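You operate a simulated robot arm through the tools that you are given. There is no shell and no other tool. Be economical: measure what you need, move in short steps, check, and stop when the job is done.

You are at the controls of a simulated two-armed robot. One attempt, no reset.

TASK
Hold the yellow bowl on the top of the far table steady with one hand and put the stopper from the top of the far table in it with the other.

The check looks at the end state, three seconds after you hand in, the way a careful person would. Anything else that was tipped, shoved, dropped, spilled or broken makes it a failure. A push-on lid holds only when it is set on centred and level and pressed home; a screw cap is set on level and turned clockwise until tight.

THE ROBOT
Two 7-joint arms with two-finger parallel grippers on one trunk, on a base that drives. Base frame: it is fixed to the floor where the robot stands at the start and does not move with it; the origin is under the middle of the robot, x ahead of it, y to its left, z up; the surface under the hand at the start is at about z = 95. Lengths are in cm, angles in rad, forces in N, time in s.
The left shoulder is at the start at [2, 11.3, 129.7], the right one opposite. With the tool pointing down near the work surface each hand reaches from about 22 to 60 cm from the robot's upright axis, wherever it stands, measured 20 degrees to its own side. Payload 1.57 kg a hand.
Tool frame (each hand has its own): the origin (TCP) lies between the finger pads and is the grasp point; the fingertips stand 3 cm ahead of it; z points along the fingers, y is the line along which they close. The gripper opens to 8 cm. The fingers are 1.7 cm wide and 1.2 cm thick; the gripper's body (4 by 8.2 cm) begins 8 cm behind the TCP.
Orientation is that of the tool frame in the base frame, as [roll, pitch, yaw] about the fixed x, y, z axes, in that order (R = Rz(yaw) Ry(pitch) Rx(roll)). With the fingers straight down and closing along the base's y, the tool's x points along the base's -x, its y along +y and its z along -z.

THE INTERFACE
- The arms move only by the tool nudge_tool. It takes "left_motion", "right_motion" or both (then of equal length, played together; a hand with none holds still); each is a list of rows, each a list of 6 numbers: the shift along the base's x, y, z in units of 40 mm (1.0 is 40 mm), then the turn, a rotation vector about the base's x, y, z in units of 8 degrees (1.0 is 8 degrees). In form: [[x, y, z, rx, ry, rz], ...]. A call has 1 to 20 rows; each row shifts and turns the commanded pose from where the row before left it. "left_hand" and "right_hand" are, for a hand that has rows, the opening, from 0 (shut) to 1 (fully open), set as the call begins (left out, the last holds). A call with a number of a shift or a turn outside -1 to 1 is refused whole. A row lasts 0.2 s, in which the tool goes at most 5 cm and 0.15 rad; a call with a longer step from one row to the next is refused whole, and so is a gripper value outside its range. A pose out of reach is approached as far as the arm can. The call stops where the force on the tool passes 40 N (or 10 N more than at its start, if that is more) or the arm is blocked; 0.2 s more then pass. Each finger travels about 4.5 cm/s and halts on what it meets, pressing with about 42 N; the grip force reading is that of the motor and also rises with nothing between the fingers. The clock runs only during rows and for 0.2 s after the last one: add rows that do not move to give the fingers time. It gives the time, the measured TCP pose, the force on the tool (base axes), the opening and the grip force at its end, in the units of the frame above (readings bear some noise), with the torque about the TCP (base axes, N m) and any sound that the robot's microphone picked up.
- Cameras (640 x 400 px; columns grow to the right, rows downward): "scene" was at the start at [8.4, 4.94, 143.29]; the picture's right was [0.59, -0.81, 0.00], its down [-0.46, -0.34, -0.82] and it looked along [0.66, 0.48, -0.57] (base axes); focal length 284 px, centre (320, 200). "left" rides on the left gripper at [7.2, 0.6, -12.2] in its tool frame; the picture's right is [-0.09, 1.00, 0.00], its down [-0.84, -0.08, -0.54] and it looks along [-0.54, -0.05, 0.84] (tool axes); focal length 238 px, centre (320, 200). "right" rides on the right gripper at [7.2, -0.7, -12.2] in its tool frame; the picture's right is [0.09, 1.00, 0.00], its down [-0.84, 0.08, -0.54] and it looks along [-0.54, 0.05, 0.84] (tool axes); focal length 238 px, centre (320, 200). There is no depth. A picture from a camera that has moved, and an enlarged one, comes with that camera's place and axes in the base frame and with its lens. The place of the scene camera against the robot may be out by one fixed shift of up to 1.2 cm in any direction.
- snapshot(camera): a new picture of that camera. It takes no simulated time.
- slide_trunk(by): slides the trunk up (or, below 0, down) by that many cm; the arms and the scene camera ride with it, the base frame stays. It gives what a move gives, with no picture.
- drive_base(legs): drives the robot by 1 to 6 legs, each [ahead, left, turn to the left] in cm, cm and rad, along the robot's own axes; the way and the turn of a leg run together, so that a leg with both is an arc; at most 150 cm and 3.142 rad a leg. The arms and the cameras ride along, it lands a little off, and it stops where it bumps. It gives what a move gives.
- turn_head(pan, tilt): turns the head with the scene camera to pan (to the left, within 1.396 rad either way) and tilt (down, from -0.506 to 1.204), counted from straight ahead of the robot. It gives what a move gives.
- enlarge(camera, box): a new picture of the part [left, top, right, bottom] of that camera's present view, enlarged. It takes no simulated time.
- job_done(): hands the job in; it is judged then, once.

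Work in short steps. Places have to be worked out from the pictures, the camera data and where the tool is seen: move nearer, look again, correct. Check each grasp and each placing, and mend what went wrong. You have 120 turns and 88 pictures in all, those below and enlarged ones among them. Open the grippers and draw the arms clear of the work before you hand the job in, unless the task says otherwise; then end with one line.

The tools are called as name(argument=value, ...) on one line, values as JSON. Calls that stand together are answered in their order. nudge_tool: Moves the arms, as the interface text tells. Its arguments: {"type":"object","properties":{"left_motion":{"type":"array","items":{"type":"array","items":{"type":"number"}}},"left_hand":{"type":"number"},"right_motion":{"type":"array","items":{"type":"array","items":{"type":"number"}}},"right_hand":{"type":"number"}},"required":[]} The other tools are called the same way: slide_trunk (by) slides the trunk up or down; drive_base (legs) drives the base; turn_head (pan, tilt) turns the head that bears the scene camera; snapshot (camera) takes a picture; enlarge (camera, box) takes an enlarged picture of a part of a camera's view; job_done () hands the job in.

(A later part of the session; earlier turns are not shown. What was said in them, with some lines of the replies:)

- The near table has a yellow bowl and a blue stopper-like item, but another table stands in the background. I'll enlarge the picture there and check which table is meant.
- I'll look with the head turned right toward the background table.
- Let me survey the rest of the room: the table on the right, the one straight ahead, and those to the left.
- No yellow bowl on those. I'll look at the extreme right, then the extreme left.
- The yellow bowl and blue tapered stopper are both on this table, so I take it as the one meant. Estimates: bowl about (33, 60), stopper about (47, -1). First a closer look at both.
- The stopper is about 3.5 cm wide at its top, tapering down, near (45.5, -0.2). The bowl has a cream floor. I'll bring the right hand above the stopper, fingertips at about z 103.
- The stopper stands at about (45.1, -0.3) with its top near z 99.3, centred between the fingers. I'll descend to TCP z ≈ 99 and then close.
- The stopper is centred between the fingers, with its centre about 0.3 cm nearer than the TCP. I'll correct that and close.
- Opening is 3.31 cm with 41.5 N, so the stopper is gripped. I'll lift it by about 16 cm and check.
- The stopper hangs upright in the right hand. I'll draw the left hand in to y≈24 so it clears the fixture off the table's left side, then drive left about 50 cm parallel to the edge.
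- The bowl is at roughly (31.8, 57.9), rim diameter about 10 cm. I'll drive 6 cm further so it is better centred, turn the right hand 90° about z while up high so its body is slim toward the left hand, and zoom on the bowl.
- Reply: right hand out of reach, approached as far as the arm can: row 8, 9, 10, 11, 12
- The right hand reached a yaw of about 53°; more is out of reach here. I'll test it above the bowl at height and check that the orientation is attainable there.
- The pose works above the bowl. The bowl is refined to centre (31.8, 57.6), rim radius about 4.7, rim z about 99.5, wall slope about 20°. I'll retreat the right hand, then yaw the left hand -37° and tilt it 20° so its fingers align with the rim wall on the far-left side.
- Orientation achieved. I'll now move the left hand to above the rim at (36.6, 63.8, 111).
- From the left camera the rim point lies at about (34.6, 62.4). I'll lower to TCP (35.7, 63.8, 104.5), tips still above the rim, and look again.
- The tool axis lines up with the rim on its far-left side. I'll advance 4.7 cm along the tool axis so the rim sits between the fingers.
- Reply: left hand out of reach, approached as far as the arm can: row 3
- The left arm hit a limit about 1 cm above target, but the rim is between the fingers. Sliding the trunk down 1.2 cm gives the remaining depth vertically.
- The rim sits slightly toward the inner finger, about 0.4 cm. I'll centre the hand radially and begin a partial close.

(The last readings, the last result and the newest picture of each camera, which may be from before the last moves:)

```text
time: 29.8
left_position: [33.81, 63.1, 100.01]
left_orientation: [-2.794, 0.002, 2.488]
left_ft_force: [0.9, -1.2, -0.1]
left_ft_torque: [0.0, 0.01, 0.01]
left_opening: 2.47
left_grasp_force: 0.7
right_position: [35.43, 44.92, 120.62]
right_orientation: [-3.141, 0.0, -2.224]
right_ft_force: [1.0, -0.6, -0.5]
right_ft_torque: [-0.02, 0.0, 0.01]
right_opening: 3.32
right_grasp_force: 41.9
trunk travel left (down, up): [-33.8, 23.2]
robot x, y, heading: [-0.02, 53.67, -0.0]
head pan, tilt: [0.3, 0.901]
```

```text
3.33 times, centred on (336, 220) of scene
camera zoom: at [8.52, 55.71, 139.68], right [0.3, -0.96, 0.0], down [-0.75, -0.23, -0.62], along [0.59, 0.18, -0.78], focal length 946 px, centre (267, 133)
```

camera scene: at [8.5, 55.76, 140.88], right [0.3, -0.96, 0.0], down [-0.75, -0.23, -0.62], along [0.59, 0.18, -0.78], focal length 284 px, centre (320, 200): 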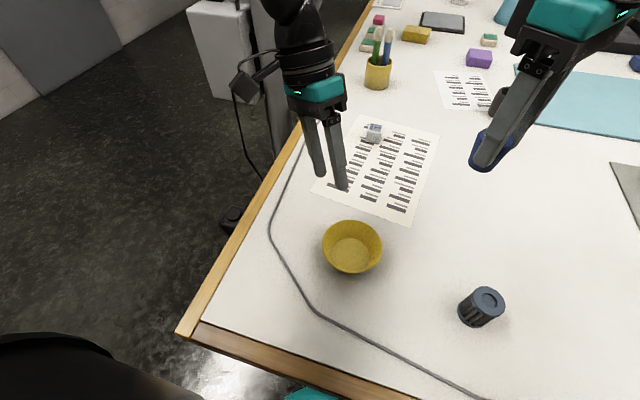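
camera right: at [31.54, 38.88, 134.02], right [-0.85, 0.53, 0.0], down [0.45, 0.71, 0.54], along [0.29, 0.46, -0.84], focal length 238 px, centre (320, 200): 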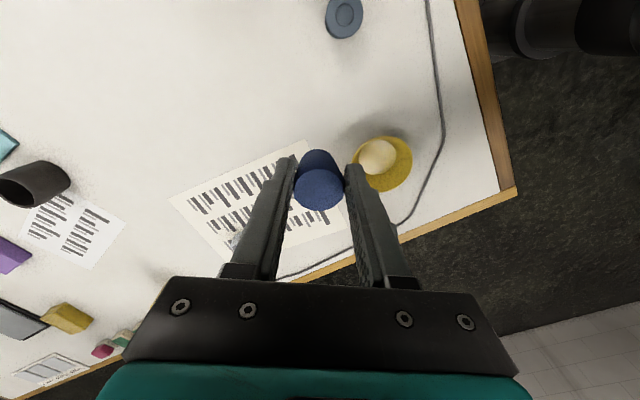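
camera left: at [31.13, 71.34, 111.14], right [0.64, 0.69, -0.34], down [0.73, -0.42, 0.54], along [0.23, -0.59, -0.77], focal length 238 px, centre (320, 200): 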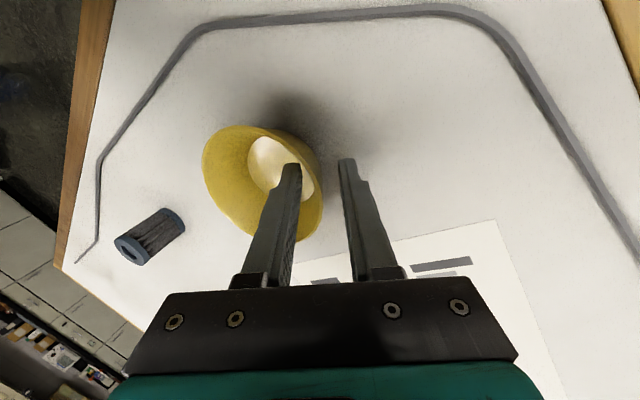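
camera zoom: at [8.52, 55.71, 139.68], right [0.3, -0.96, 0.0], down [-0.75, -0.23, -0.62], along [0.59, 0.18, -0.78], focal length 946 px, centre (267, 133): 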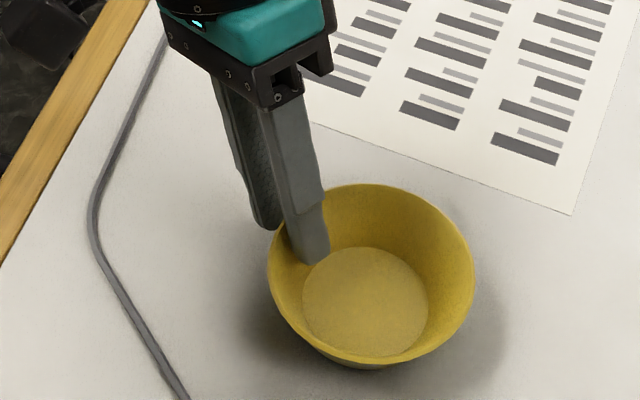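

The rim is well between the fingers; now I close the left hand gently on it.

nudge_tool(left_motion=[[0, 0, 0, 0, 0, 0], [0, 0, 0, 0, 0, 0], [0, 0, 0, 0, 0, 0], [0, 0, 0, 0, 0, 0]], left_hand=0)

snapshot(camera="left")

snapshot(camera="scene")

```text
time: 30.8
left_position: [33.98, 62.93, 100.13]
left_orientation: [-2.793, 0.005, 2.49]
left_ft_force: [2.6, -4.7, 10.2]
left_ft_torque: [-0.44, 0.49, 0.28]
left_opening: 0.8
left_grasp_force: 27.0
right_position: [35.43, 44.93, 120.66]
right_orientation: [-3.14, 0.001, -2.225]
right_ft_force: [0.3, 0.3, -1.3]
right_ft_torque: [-0.01, 0.0, -0.01]
right_opening: 3.31
right_grasp_force: 41.2
trunk travel left (down, up): [-33.8, 23.2]
robot x, y, heading: [0.29, 53.55, 0.003]
head pan, tilt: [0.3, 0.901]
```

```text
50 pictures are left
camera left: at [31.14, 71.24, 111.21], right [0.64, 0.69, -0.34], down [0.73, -0.42, 0.54], along [0.23, -0.59, -0.77], focal length 238 px, centre (320, 200)
```

left: 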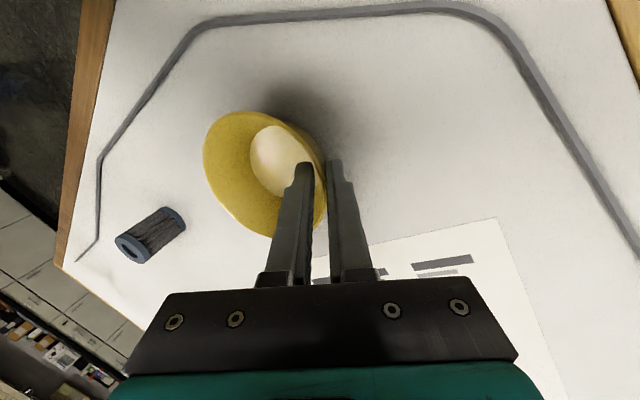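

```text
49 pictures are left
camera scene: at [8.5, 55.65, 139.69], right [0.3, -0.96, 0.0], down [-0.75, -0.23, -0.62], along [0.59, 0.18, -0.78], focal length 284 px, centre (320, 200)
```

scene: 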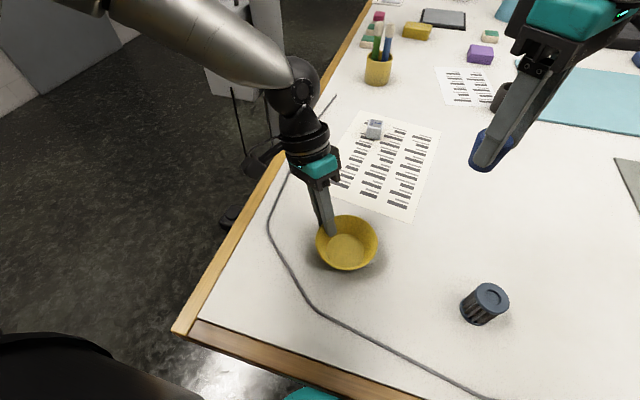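

The rim is pinched (opening 0.8, 27 N). Checking the bowl for tilt close up.

enlarge(camera="scene", box=[266, 180, 426, 280])

snapshot(camera="right")

```text
4.00 times, centred on (346, 230) of scene
camera zoom: at [8.5, 55.65, 139.69], right [0.3, -0.96, 0.0], down [-0.75, -0.23, -0.62], along [0.59, 0.18, -0.78], focal length 1136 px, centre (216, 80)
```

zoom: 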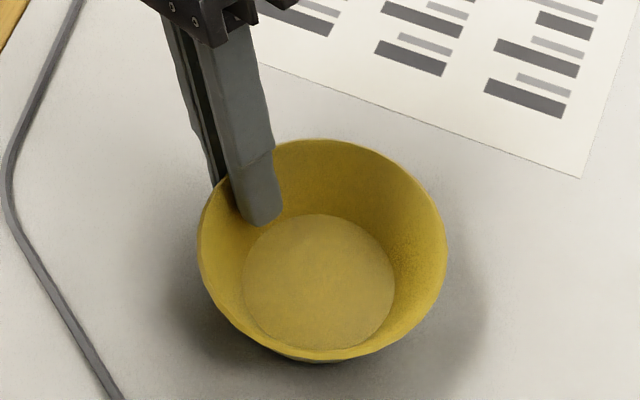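

```text
47 pictures are left
camera right: at [31.54, 38.78, 132.82], right [-0.85, 0.53, 0.0], down [0.45, 0.71, 0.54], along [0.29, 0.46, -0.84], focal length 238 px, centre (320, 200)
```

right: 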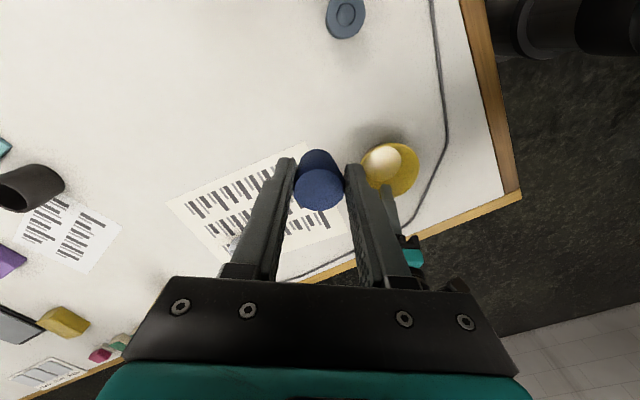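

The bowl stays nearly level, floor centre about (31.2, 58). Next I bring the right hand over it to TCP (31, 57.5, 110), away from the left finger.

nudge_tool(right_motion=[[-0.22, 0.63, -0.53, 0, 0, 0], [-0.22, 0.63, -0.53, 0, 0, 0], [-0.22, 0.63, -0.53, 0, 0, 0], [-0.22, 0.63, -0.53, 0, 0, 0], [-0.22, 0.63, -0.53, 0, 0, 0], [0, 0, 0, 0, 0, 0]])

snapshot(camera="right")

snapshot(camera="left")

snapshot(camera="scene")

```text
time: 32.1
left_position: [33.92, 63.15, 99.96]
left_orientation: [-2.793, 0.003, 2.487]
left_ft_force: [4.4, -3.0, 17.6]
left_ft_torque: [-0.48, 0.61, 0.24]
left_opening: 0.79
left_grasp_force: 27.1
right_position: [31.07, 57.23, 110.01]
right_orientation: [-3.142, 0.001, -2.225]
right_ft_force: [0.2, 0.0, -0.4]
right_ft_torque: [0.02, -0.02, 0.0]
right_opening: 3.28
right_grasp_force: 41.1
trunk travel left (down, up): [-33.8, 23.2]
robot x, y, heading: [0.03, 53.74, -0.005]
head pan, tilt: [0.3, 0.901]
```

```text
46 pictures are left
camera right: at [27.1, 51.09, 122.19], right [-0.85, 0.53, 0.0], down [0.45, 0.71, 0.54], along [0.29, 0.46, -0.84], focal length 238 px, centre (320, 200)
```

right: 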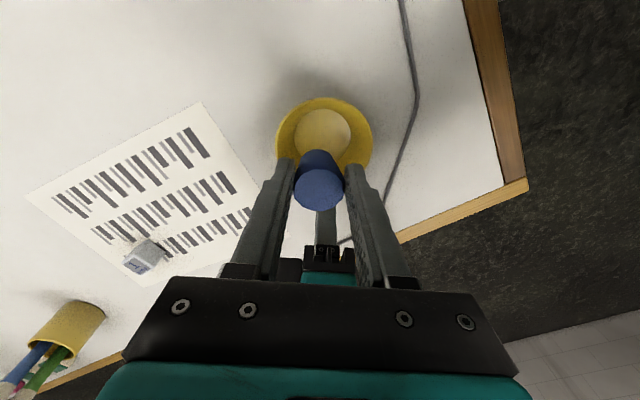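

```text
45 pictures are left
camera left: at [31.14, 71.29, 111.18], right [0.64, 0.69, -0.34], down [0.73, -0.42, 0.54], along [0.23, -0.59, -0.77], focal length 238 px, centre (320, 200)
```

left: 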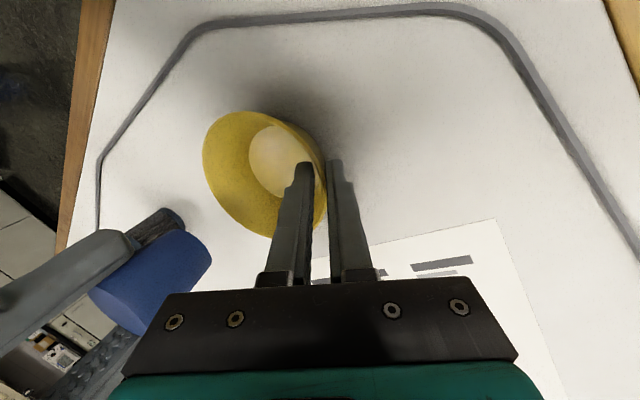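

```text
44 pictures are left
camera scene: at [8.5, 55.66, 139.69], right [0.3, -0.96, 0.0], down [-0.75, -0.23, -0.62], along [0.59, 0.18, -0.78], focal length 284 px, centre (320, 200)
```

scene: 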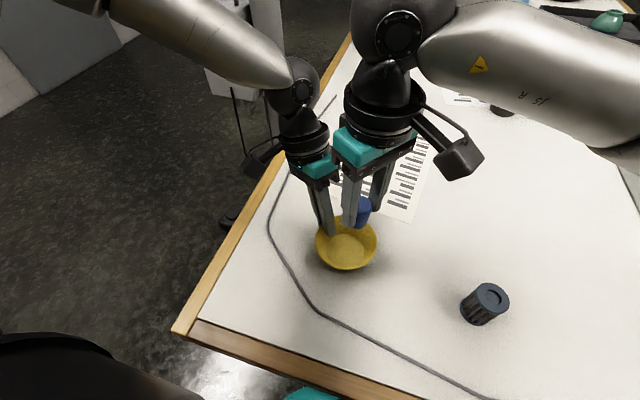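

The floor centre is confirmed at about (31.2, 58.0), and the hands have clear space between them. I'll lower the right hand to TCP z≈101.5, stopper base about 1.5 cm above the floor.

nudge_tool(right_motion=[[0, 0.06, -0.6, 0, 0, 0], [0, 0.05, -0.6, 0, 0, 0], [0, 0, -0.5, 0, 0, 0], [0, 0, -0.42, 0, 0, 0], [0, 0, 0, 0, 0, 0]])

snapshot(camera="right")

snapshot(camera="scene")

snapshot(camera="left")

```text
time: 33.4
left_position: [33.83, 63.08, 99.96]
left_orientation: [-2.793, 0.002, 2.489]
left_ft_force: [5.5, -2.3, 17.6]
left_ft_torque: [-0.45, 0.58, 0.28]
left_opening: 0.79
left_grasp_force: 26.9
right_position: [30.9, 57.91, 101.53]
right_orientation: [3.14, -0.001, -2.224]
right_ft_force: [0.0, 0.1, -0.8]
right_ft_torque: [-0.02, 0.01, 0.02]
right_opening: 3.3
right_grasp_force: 41.1
trunk travel left (down, up): [-33.8, 23.2]
robot x, y, heading: [0.22, 53.9, -0.005]
head pan, tilt: [0.3, 0.901]
```

```text
43 pictures are left
camera right: at [27.09, 51.76, 113.69], right [-0.85, 0.53, 0.0], down [0.45, 0.71, 0.54], along [0.29, 0.46, -0.84], focal length 238 px, centre (320, 200)
```

right: 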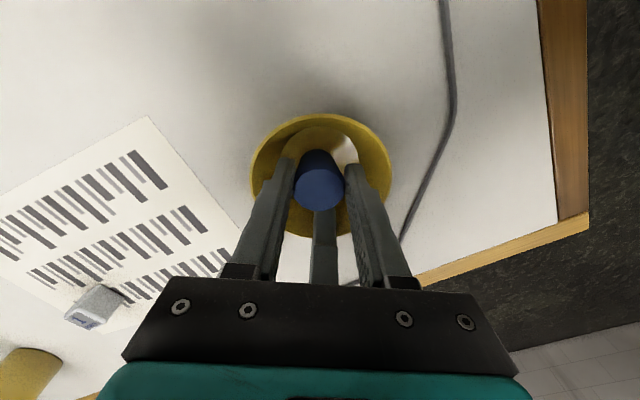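

```text
42 pictures are left
camera scene: at [8.51, 55.67, 139.69], right [0.3, -0.96, 0.0], down [-0.75, -0.23, -0.62], along [0.59, 0.18, -0.78], focal length 284 px, centre (320, 200)
```

scene: 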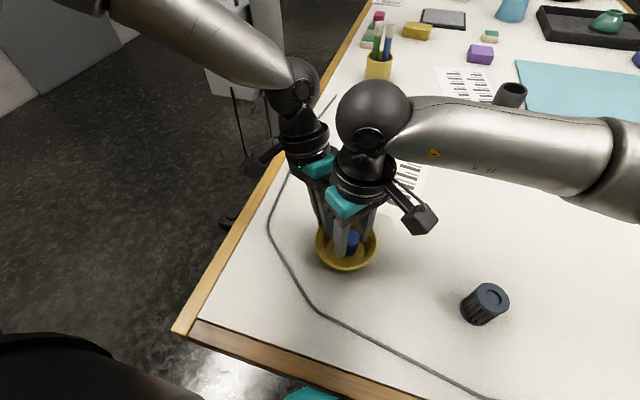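

```text
41 pictures are left
camera left: at [31.13, 71.29, 111.17], right [0.64, 0.69, -0.34], down [0.73, -0.42, 0.54], along [0.23, -0.59, -0.77], focal length 238 px, centre (320, 200)
```

left: 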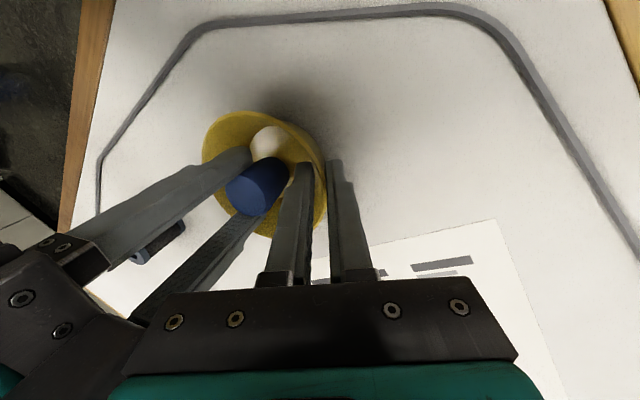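

The stopper is inside the bowl, clear of the left finger. I'll lower another ~1 cm slowly, watching the force.

nudge_tool(right_motion=[[0, 0, -0.07, 0, 0, 0], [0, 0, -0.06, 0, 0, 0], [0, 0, -0.06, 0, 0, 0], [0, 0, 0, 0, 0, 0]])

snapshot(camera="right")

```text
time: 34.4
left_position: [33.94, 63.15, 100.11]
left_orientation: [-2.793, 0.001, 2.489]
left_ft_force: [4.7, -3.1, 15.8]
left_ft_torque: [-0.48, 0.57, 0.27]
left_opening: 0.76
left_grasp_force: 26.9
right_position: [31.06, 57.78, 100.86]
right_orientation: [3.141, 0.001, -2.224]
right_ft_force: [0.1, 0.2, -0.3]
right_ft_torque: [-0.02, 0.01, 0.04]
right_opening: 3.29
right_grasp_force: 40.6
trunk travel left (down, up): [-33.8, 23.2]
robot x, y, heading: [-0.11, 53.79, -0.001]
head pan, tilt: [0.3, 0.901]
```

```text
40 pictures are left
camera right: at [27.2, 51.75, 113.0], right [-0.85, 0.53, 0.0], down [0.45, 0.71, 0.54], along [0.29, 0.46, -0.84], focal length 238 px, centre (320, 200)
```

right: 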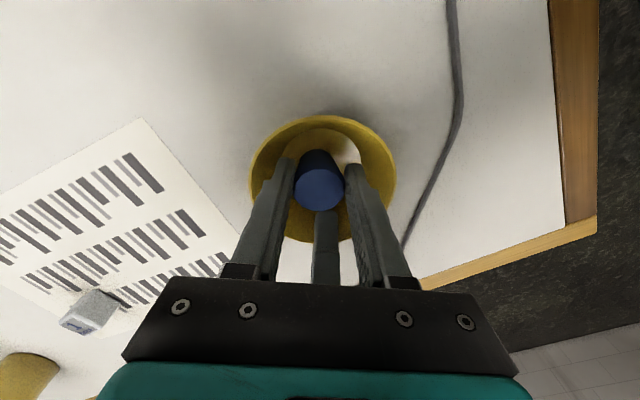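

No contact yet at TCP z 100.9. A few more small steps down.

nudge_tool(right_motion=[[0, 0, -0.05, 0, 0, 0], [0, 0, -0.05, 0, 0, 0], [0, 0, 0, 0, 0, 0]])

```text
time: 35.1
left_position: [33.91, 63.16, 99.96]
left_orientation: [-2.793, 0.003, 2.491]
left_ft_force: [6.7, -1.1, 12.0]
left_ft_torque: [-0.18, 0.82, 0.17]
left_opening: 0.76
left_grasp_force: 26.8
right_position: [31.06, 57.76, 100.6]
right_orientation: [-3.14, 0.004, -2.224]
right_ft_force: [-0.7, -4.5, 17.9]
right_ft_torque: [0.03, 0.06, 0.04]
right_opening: 3.3
right_grasp_force: 41.1
trunk travel left (down, up): [-33.8, 23.2]
robot x, y, heading: [0.13, 53.74, -0.001]
head pan, tilt: [0.3, 0.901]
```

Contact at about 18 N, so the stopper base is on the bowl floor. I'll ease up slightly and open the fingers just a little.

nudge_tool(right_motion=[[0, 0, 0.035, 0, 0, 0], [0, 0, 0, 0, 0, 0]])

nudge_tool(right_motion=[[0, 0, 0, 0, 0, 0], [0, 0, 0, 0, 0, 0]], right_hand=0.5)

snapshot(camera="right")

snapshot(camera="left")

```text
time: 35.8
left_position: [33.96, 63.04, 100.01]
left_orientation: [-2.793, 0.001, 2.488]
left_ft_force: [4.7, -0.1, 12.5]
left_ft_torque: [-0.11, 0.72, 0.15]
left_opening: 0.8
left_grasp_force: 27.1
right_position: [31.0, 57.92, 100.56]
right_orientation: [-3.141, 0.004, -2.225]
right_ft_force: [1.9, -1.3, 15.3]
right_ft_torque: [0.16, -0.07, -0.03]
right_opening: 3.31
right_grasp_force: 41.1
trunk travel left (down, up): [-33.8, 23.2]
robot x, y, heading: [-0.04, 53.64, -0.003]
head pan, tilt: [0.3, 0.901]
```

```text
time: 36.4
left_position: [33.87, 63.14, 100.01]
left_orientation: [-2.792, 0.002, 2.489]
left_ft_force: [2.3, -1.9, 11.9]
left_ft_torque: [-0.36, 0.54, 0.23]
left_opening: 0.74
left_grasp_force: 26.4
right_position: [31.06, 57.89, 100.57]
right_orientation: [-3.141, 0.001, -2.224]
right_ft_force: [-0.8, 0.6, 0.4]
right_ft_torque: [0.0, -0.02, 0.01]
right_opening: 3.98
right_grasp_force: 0.0
trunk travel left (down, up): [-33.8, 23.2]
robot x, y, heading: [-0.21, 53.72, 0.0]
head pan, tilt: [0.3, 0.901]
```

```text
39 pictures are left
camera right: at [27.15, 51.82, 112.63], right [-0.85, 0.53, 0.0], down [0.45, 0.71, 0.54], along [0.29, 0.46, -0.84], focal length 238 px, centre (320, 200)
```

right: 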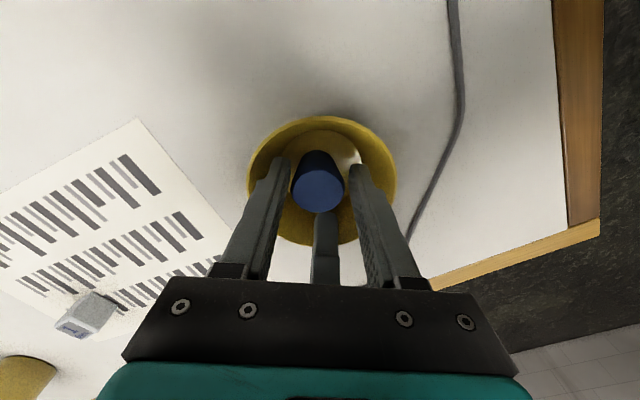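

```text
38 pictures are left
camera left: at [31.09, 71.3, 111.14], right [0.64, 0.69, -0.34], down [0.73, -0.42, 0.54], along [0.23, -0.59, -0.77], focal length 238 px, centre (320, 200)
```

left: 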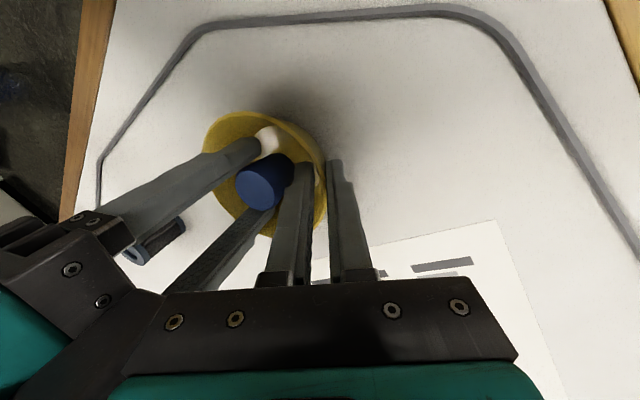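

Released and standing. I'll raise the right hand straight up slowly, then draw it back.

nudge_tool(right_motion=[[0, 0, 0.2, 0, 0, 0], [0, 0, 0.4, 0, 0, 0], [0, 0, 0.7, 0, 0, 0], [0, 0, 0.9, 0, 0, 0], [0, 0, 0.9, 0, 0, 0], [0.1, -0.8, 0.5, 0, 0, 0], [0.2, -0.9, 0.3, 0, 0, 0], [0.2, -0.9, 0.2, 0, 0, 0], [0.2, -0.9, 0, 0, 0, 0], [0, 0, 0, 0, 0, 0]])

snapshot(camera="left")

enlarge(camera="scene", box=[256, 170, 416, 290])

```text
time: 38.5
left_position: [33.94, 63.08, 100.07]
left_orientation: [-2.791, 0.003, 2.49]
left_ft_force: [2.5, -3.0, 12.4]
left_ft_torque: [-0.34, 0.58, 0.19]
left_opening: 0.72
left_grasp_force: 26.6
right_position: [33.73, 43.69, 117.18]
right_orientation: [-3.141, 0.0, -2.226]
right_ft_force: [0.2, -0.2, -0.7]
right_ft_torque: [-0.02, 0.04, 0.01]
right_opening: 4.03
right_grasp_force: 0.0
trunk travel left (down, up): [-33.8, 23.2]
robot x, y, heading: [-0.12, 53.63, -0.001]
head pan, tilt: [0.3, 0.901]
```

```text
37 pictures are left
camera left: at [31.09, 71.29, 111.16], right [0.64, 0.69, -0.34], down [0.73, -0.42, 0.54], along [0.23, -0.59, -0.77], focal length 238 px, centre (320, 200)
```

left: 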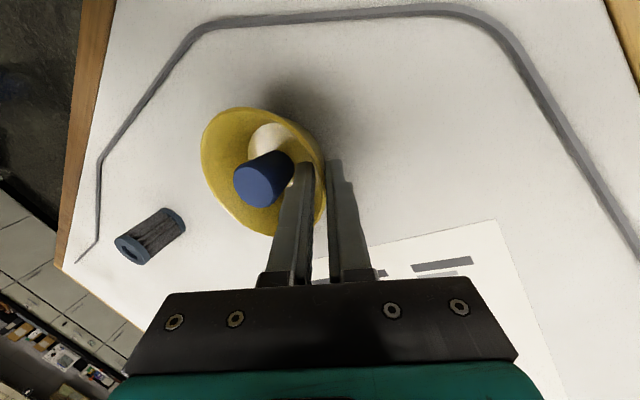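

```text
3.33 times, centred on (336, 230) of scene
camera zoom: at [8.48, 55.67, 139.69], right [0.3, -0.96, 0.0], down [-0.75, -0.23, -0.62], along [0.59, 0.18, -0.78], focal length 946 px, centre (267, 100)
```

zoom: 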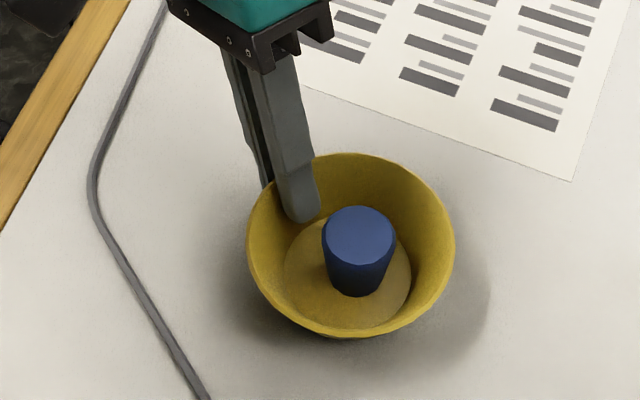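

The stopper stands upright in the bowl. Now I open the left hand modestly, let it settle, and check before withdrawing.

nudge_tool(left_motion=[[0, 0, 0, 0, 0, 0], [0, 0, 0, 0, 0, 0], [0, 0, 0, 0, 0, 0]], left_hand=0.24)

snapshot(camera="left")

enlarge(camera="scene", box=[256, 170, 416, 290])

```text
time: 39.4
left_position: [33.82, 63.18, 100.06]
left_orientation: [-2.792, 0.002, 2.489]
left_ft_force: [-0.5, -0.5, -0.4]
left_ft_torque: [-0.01, 0.02, 0.02]
left_opening: 1.92
left_grasp_force: 0.2
right_position: [33.72, 43.81, 116.98]
right_orientation: [-3.141, 0.0, -2.223]
right_ft_force: [0.8, 0.3, -0.3]
right_ft_torque: [0.02, 0.0, 0.01]
right_opening: 3.97
right_grasp_force: 0.0
trunk travel left (down, up): [-33.8, 23.2]
robot x, y, heading: [0.19, 53.72, 0.001]
head pan, tilt: [0.3, 0.901]
```

```text
35 pictures are left
camera left: at [31.11, 71.36, 111.12], right [0.64, 0.69, -0.34], down [0.73, -0.42, 0.54], along [0.23, -0.59, -0.77], focal length 238 px, centre (320, 200)
```

left: 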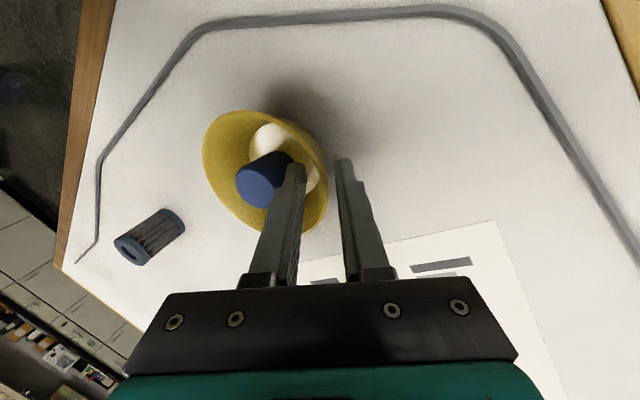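

```text
3.33 times, centred on (336, 230) of scene
camera zoom: at [8.51, 55.72, 139.68], right [0.3, -0.96, 0.0], down [-0.75, -0.23, -0.62], along [0.59, 0.18, -0.78], focal length 946 px, centre (267, 100)
```

zoom: 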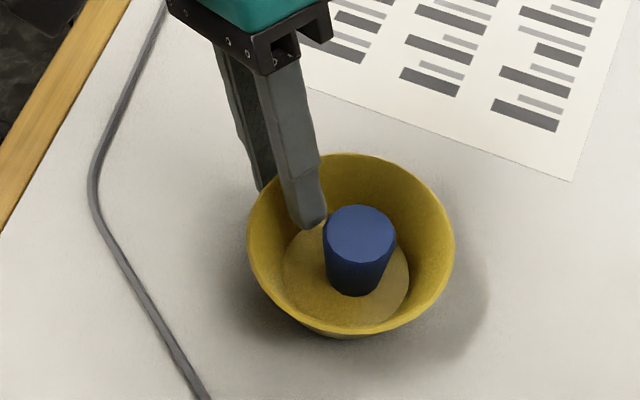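

Force is back to zero and the rim is free. I'll withdraw the left hand back along its own axis, then up and to the left.

nudge_tool(left_motion=[[0.06, 0.08, 0.28, 0, 0, 0], [0.1, 0.13, 0.47, 0, 0, 0], [0.16, 0.2, 0.7, 0, 0, 0], [0.16, 0.2, 0.7, 0, 0, 0], [0.1, 0.5, 0.8, 0, 0, 0], [0, 0.6, 0.8, 0, 0, 0], [0, 0, 0, 0, 0, 0]])

snapshot(camera="scene")

enlarge(camera="scene", box=[256, 170, 416, 290])

```text
time: 41.0
left_position: [36.13, 69.7, 114.77]
left_orientation: [-2.794, -0.002, 2.489]
left_ft_force: [-0.4, 0.0, -0.8]
left_ft_torque: [0.01, 0.0, 0.02]
left_opening: 1.91
left_grasp_force: 0.1
right_position: [33.69, 43.85, 116.96]
right_orientation: [3.14, -0.001, -2.223]
right_ft_force: [-0.4, -0.2, -0.4]
right_ft_torque: [0.03, -0.03, -0.01]
right_opening: 4.0
right_grasp_force: 0.0
trunk travel left (down, up): [-33.8, 23.2]
robot x, y, heading: [0.4, 53.83, 0.003]
head pan, tilt: [0.3, 0.901]
```

```text
33 pictures are left
camera scene: at [8.55, 55.71, 139.68], right [0.3, -0.96, 0.0], down [-0.75, -0.23, -0.62], along [0.59, 0.18, -0.78], focal length 284 px, centre (320, 200)
```

scene: 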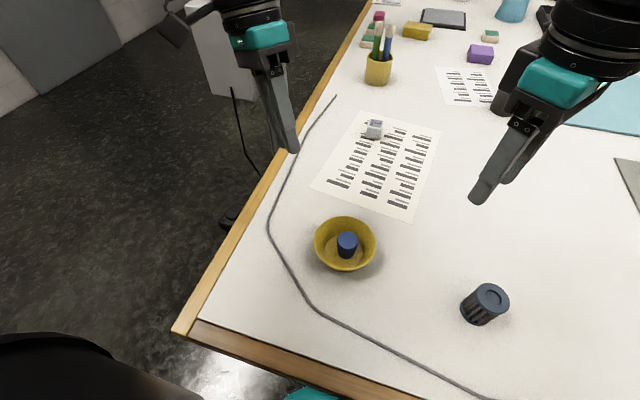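

```text
3.33 times, centred on (336, 230) of scene
camera zoom: at [8.55, 55.71, 139.68], right [0.3, -0.96, 0.0], down [-0.75, -0.23, -0.62], along [0.59, 0.18, -0.78], focal length 946 px, centre (267, 100)
```

zoom: 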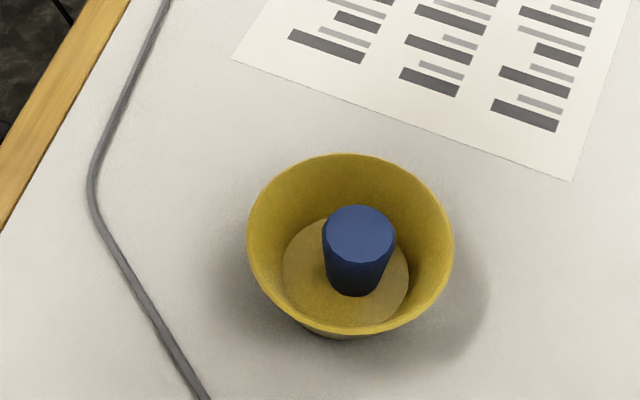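

The stopper stands upright in the level bowl and nothing else moved. I'll open both grippers fully and raise the hands a bit.

nudge_tool(left_motion=[[0, 0, 0.7, 0, 0, 0], [0, 0, 0.7, 0, 0, 0], [0, 0, 0, 0, 0, 0], [0, 0, 0, 0, 0, 0], [0, 0, 0, 0, 0, 0]], right_motion=[[0, 0, 0.7, 0, 0, 0], [0, 0, 0.7, 0, 0, 0], [0, 0, 0, 0, 0, 0], [0, 0, 0, 0, 0, 0], [0, 0, 0, 0, 0, 0]], left_hand=1, right_hand=1)

job_done()

```text
time: 42.1
left_position: [36.27, 69.67, 120.43]
left_orientation: [-2.795, 0.001, 2.489]
left_ft_force: [-0.4, -0.5, 1.2]
left_ft_torque: [0.02, 0.01, 0.03]
left_opening: 8.0
left_grasp_force: 0.1
right_position: [33.93, 43.86, 122.74]
right_orientation: [-3.141, 0.0, -2.226]
right_ft_force: [0.2, 0.3, 0.0]
right_ft_torque: [-0.01, -0.01, -0.03]
right_opening: 7.99
right_grasp_force: 0.1
trunk travel left (down, up): [-33.8, 23.2]
robot x, y, heading: [0.33, 54.17, -0.006]
head pan, tilt: [0.3, 0.901]
```

```text
The job is handed in.
```

The blue stopper is standing upright in the yellow bowl: the left hand held the bowl's rim while the right hand set the stopper in, and both hands are now open and clear. I took the table in front of the robot to be the "far table", since it was the only one where I saw a yellow bowl and a stopper. The bowl shifted a few millimetres when the left hand closed on it; I saw nothing else disturbed.
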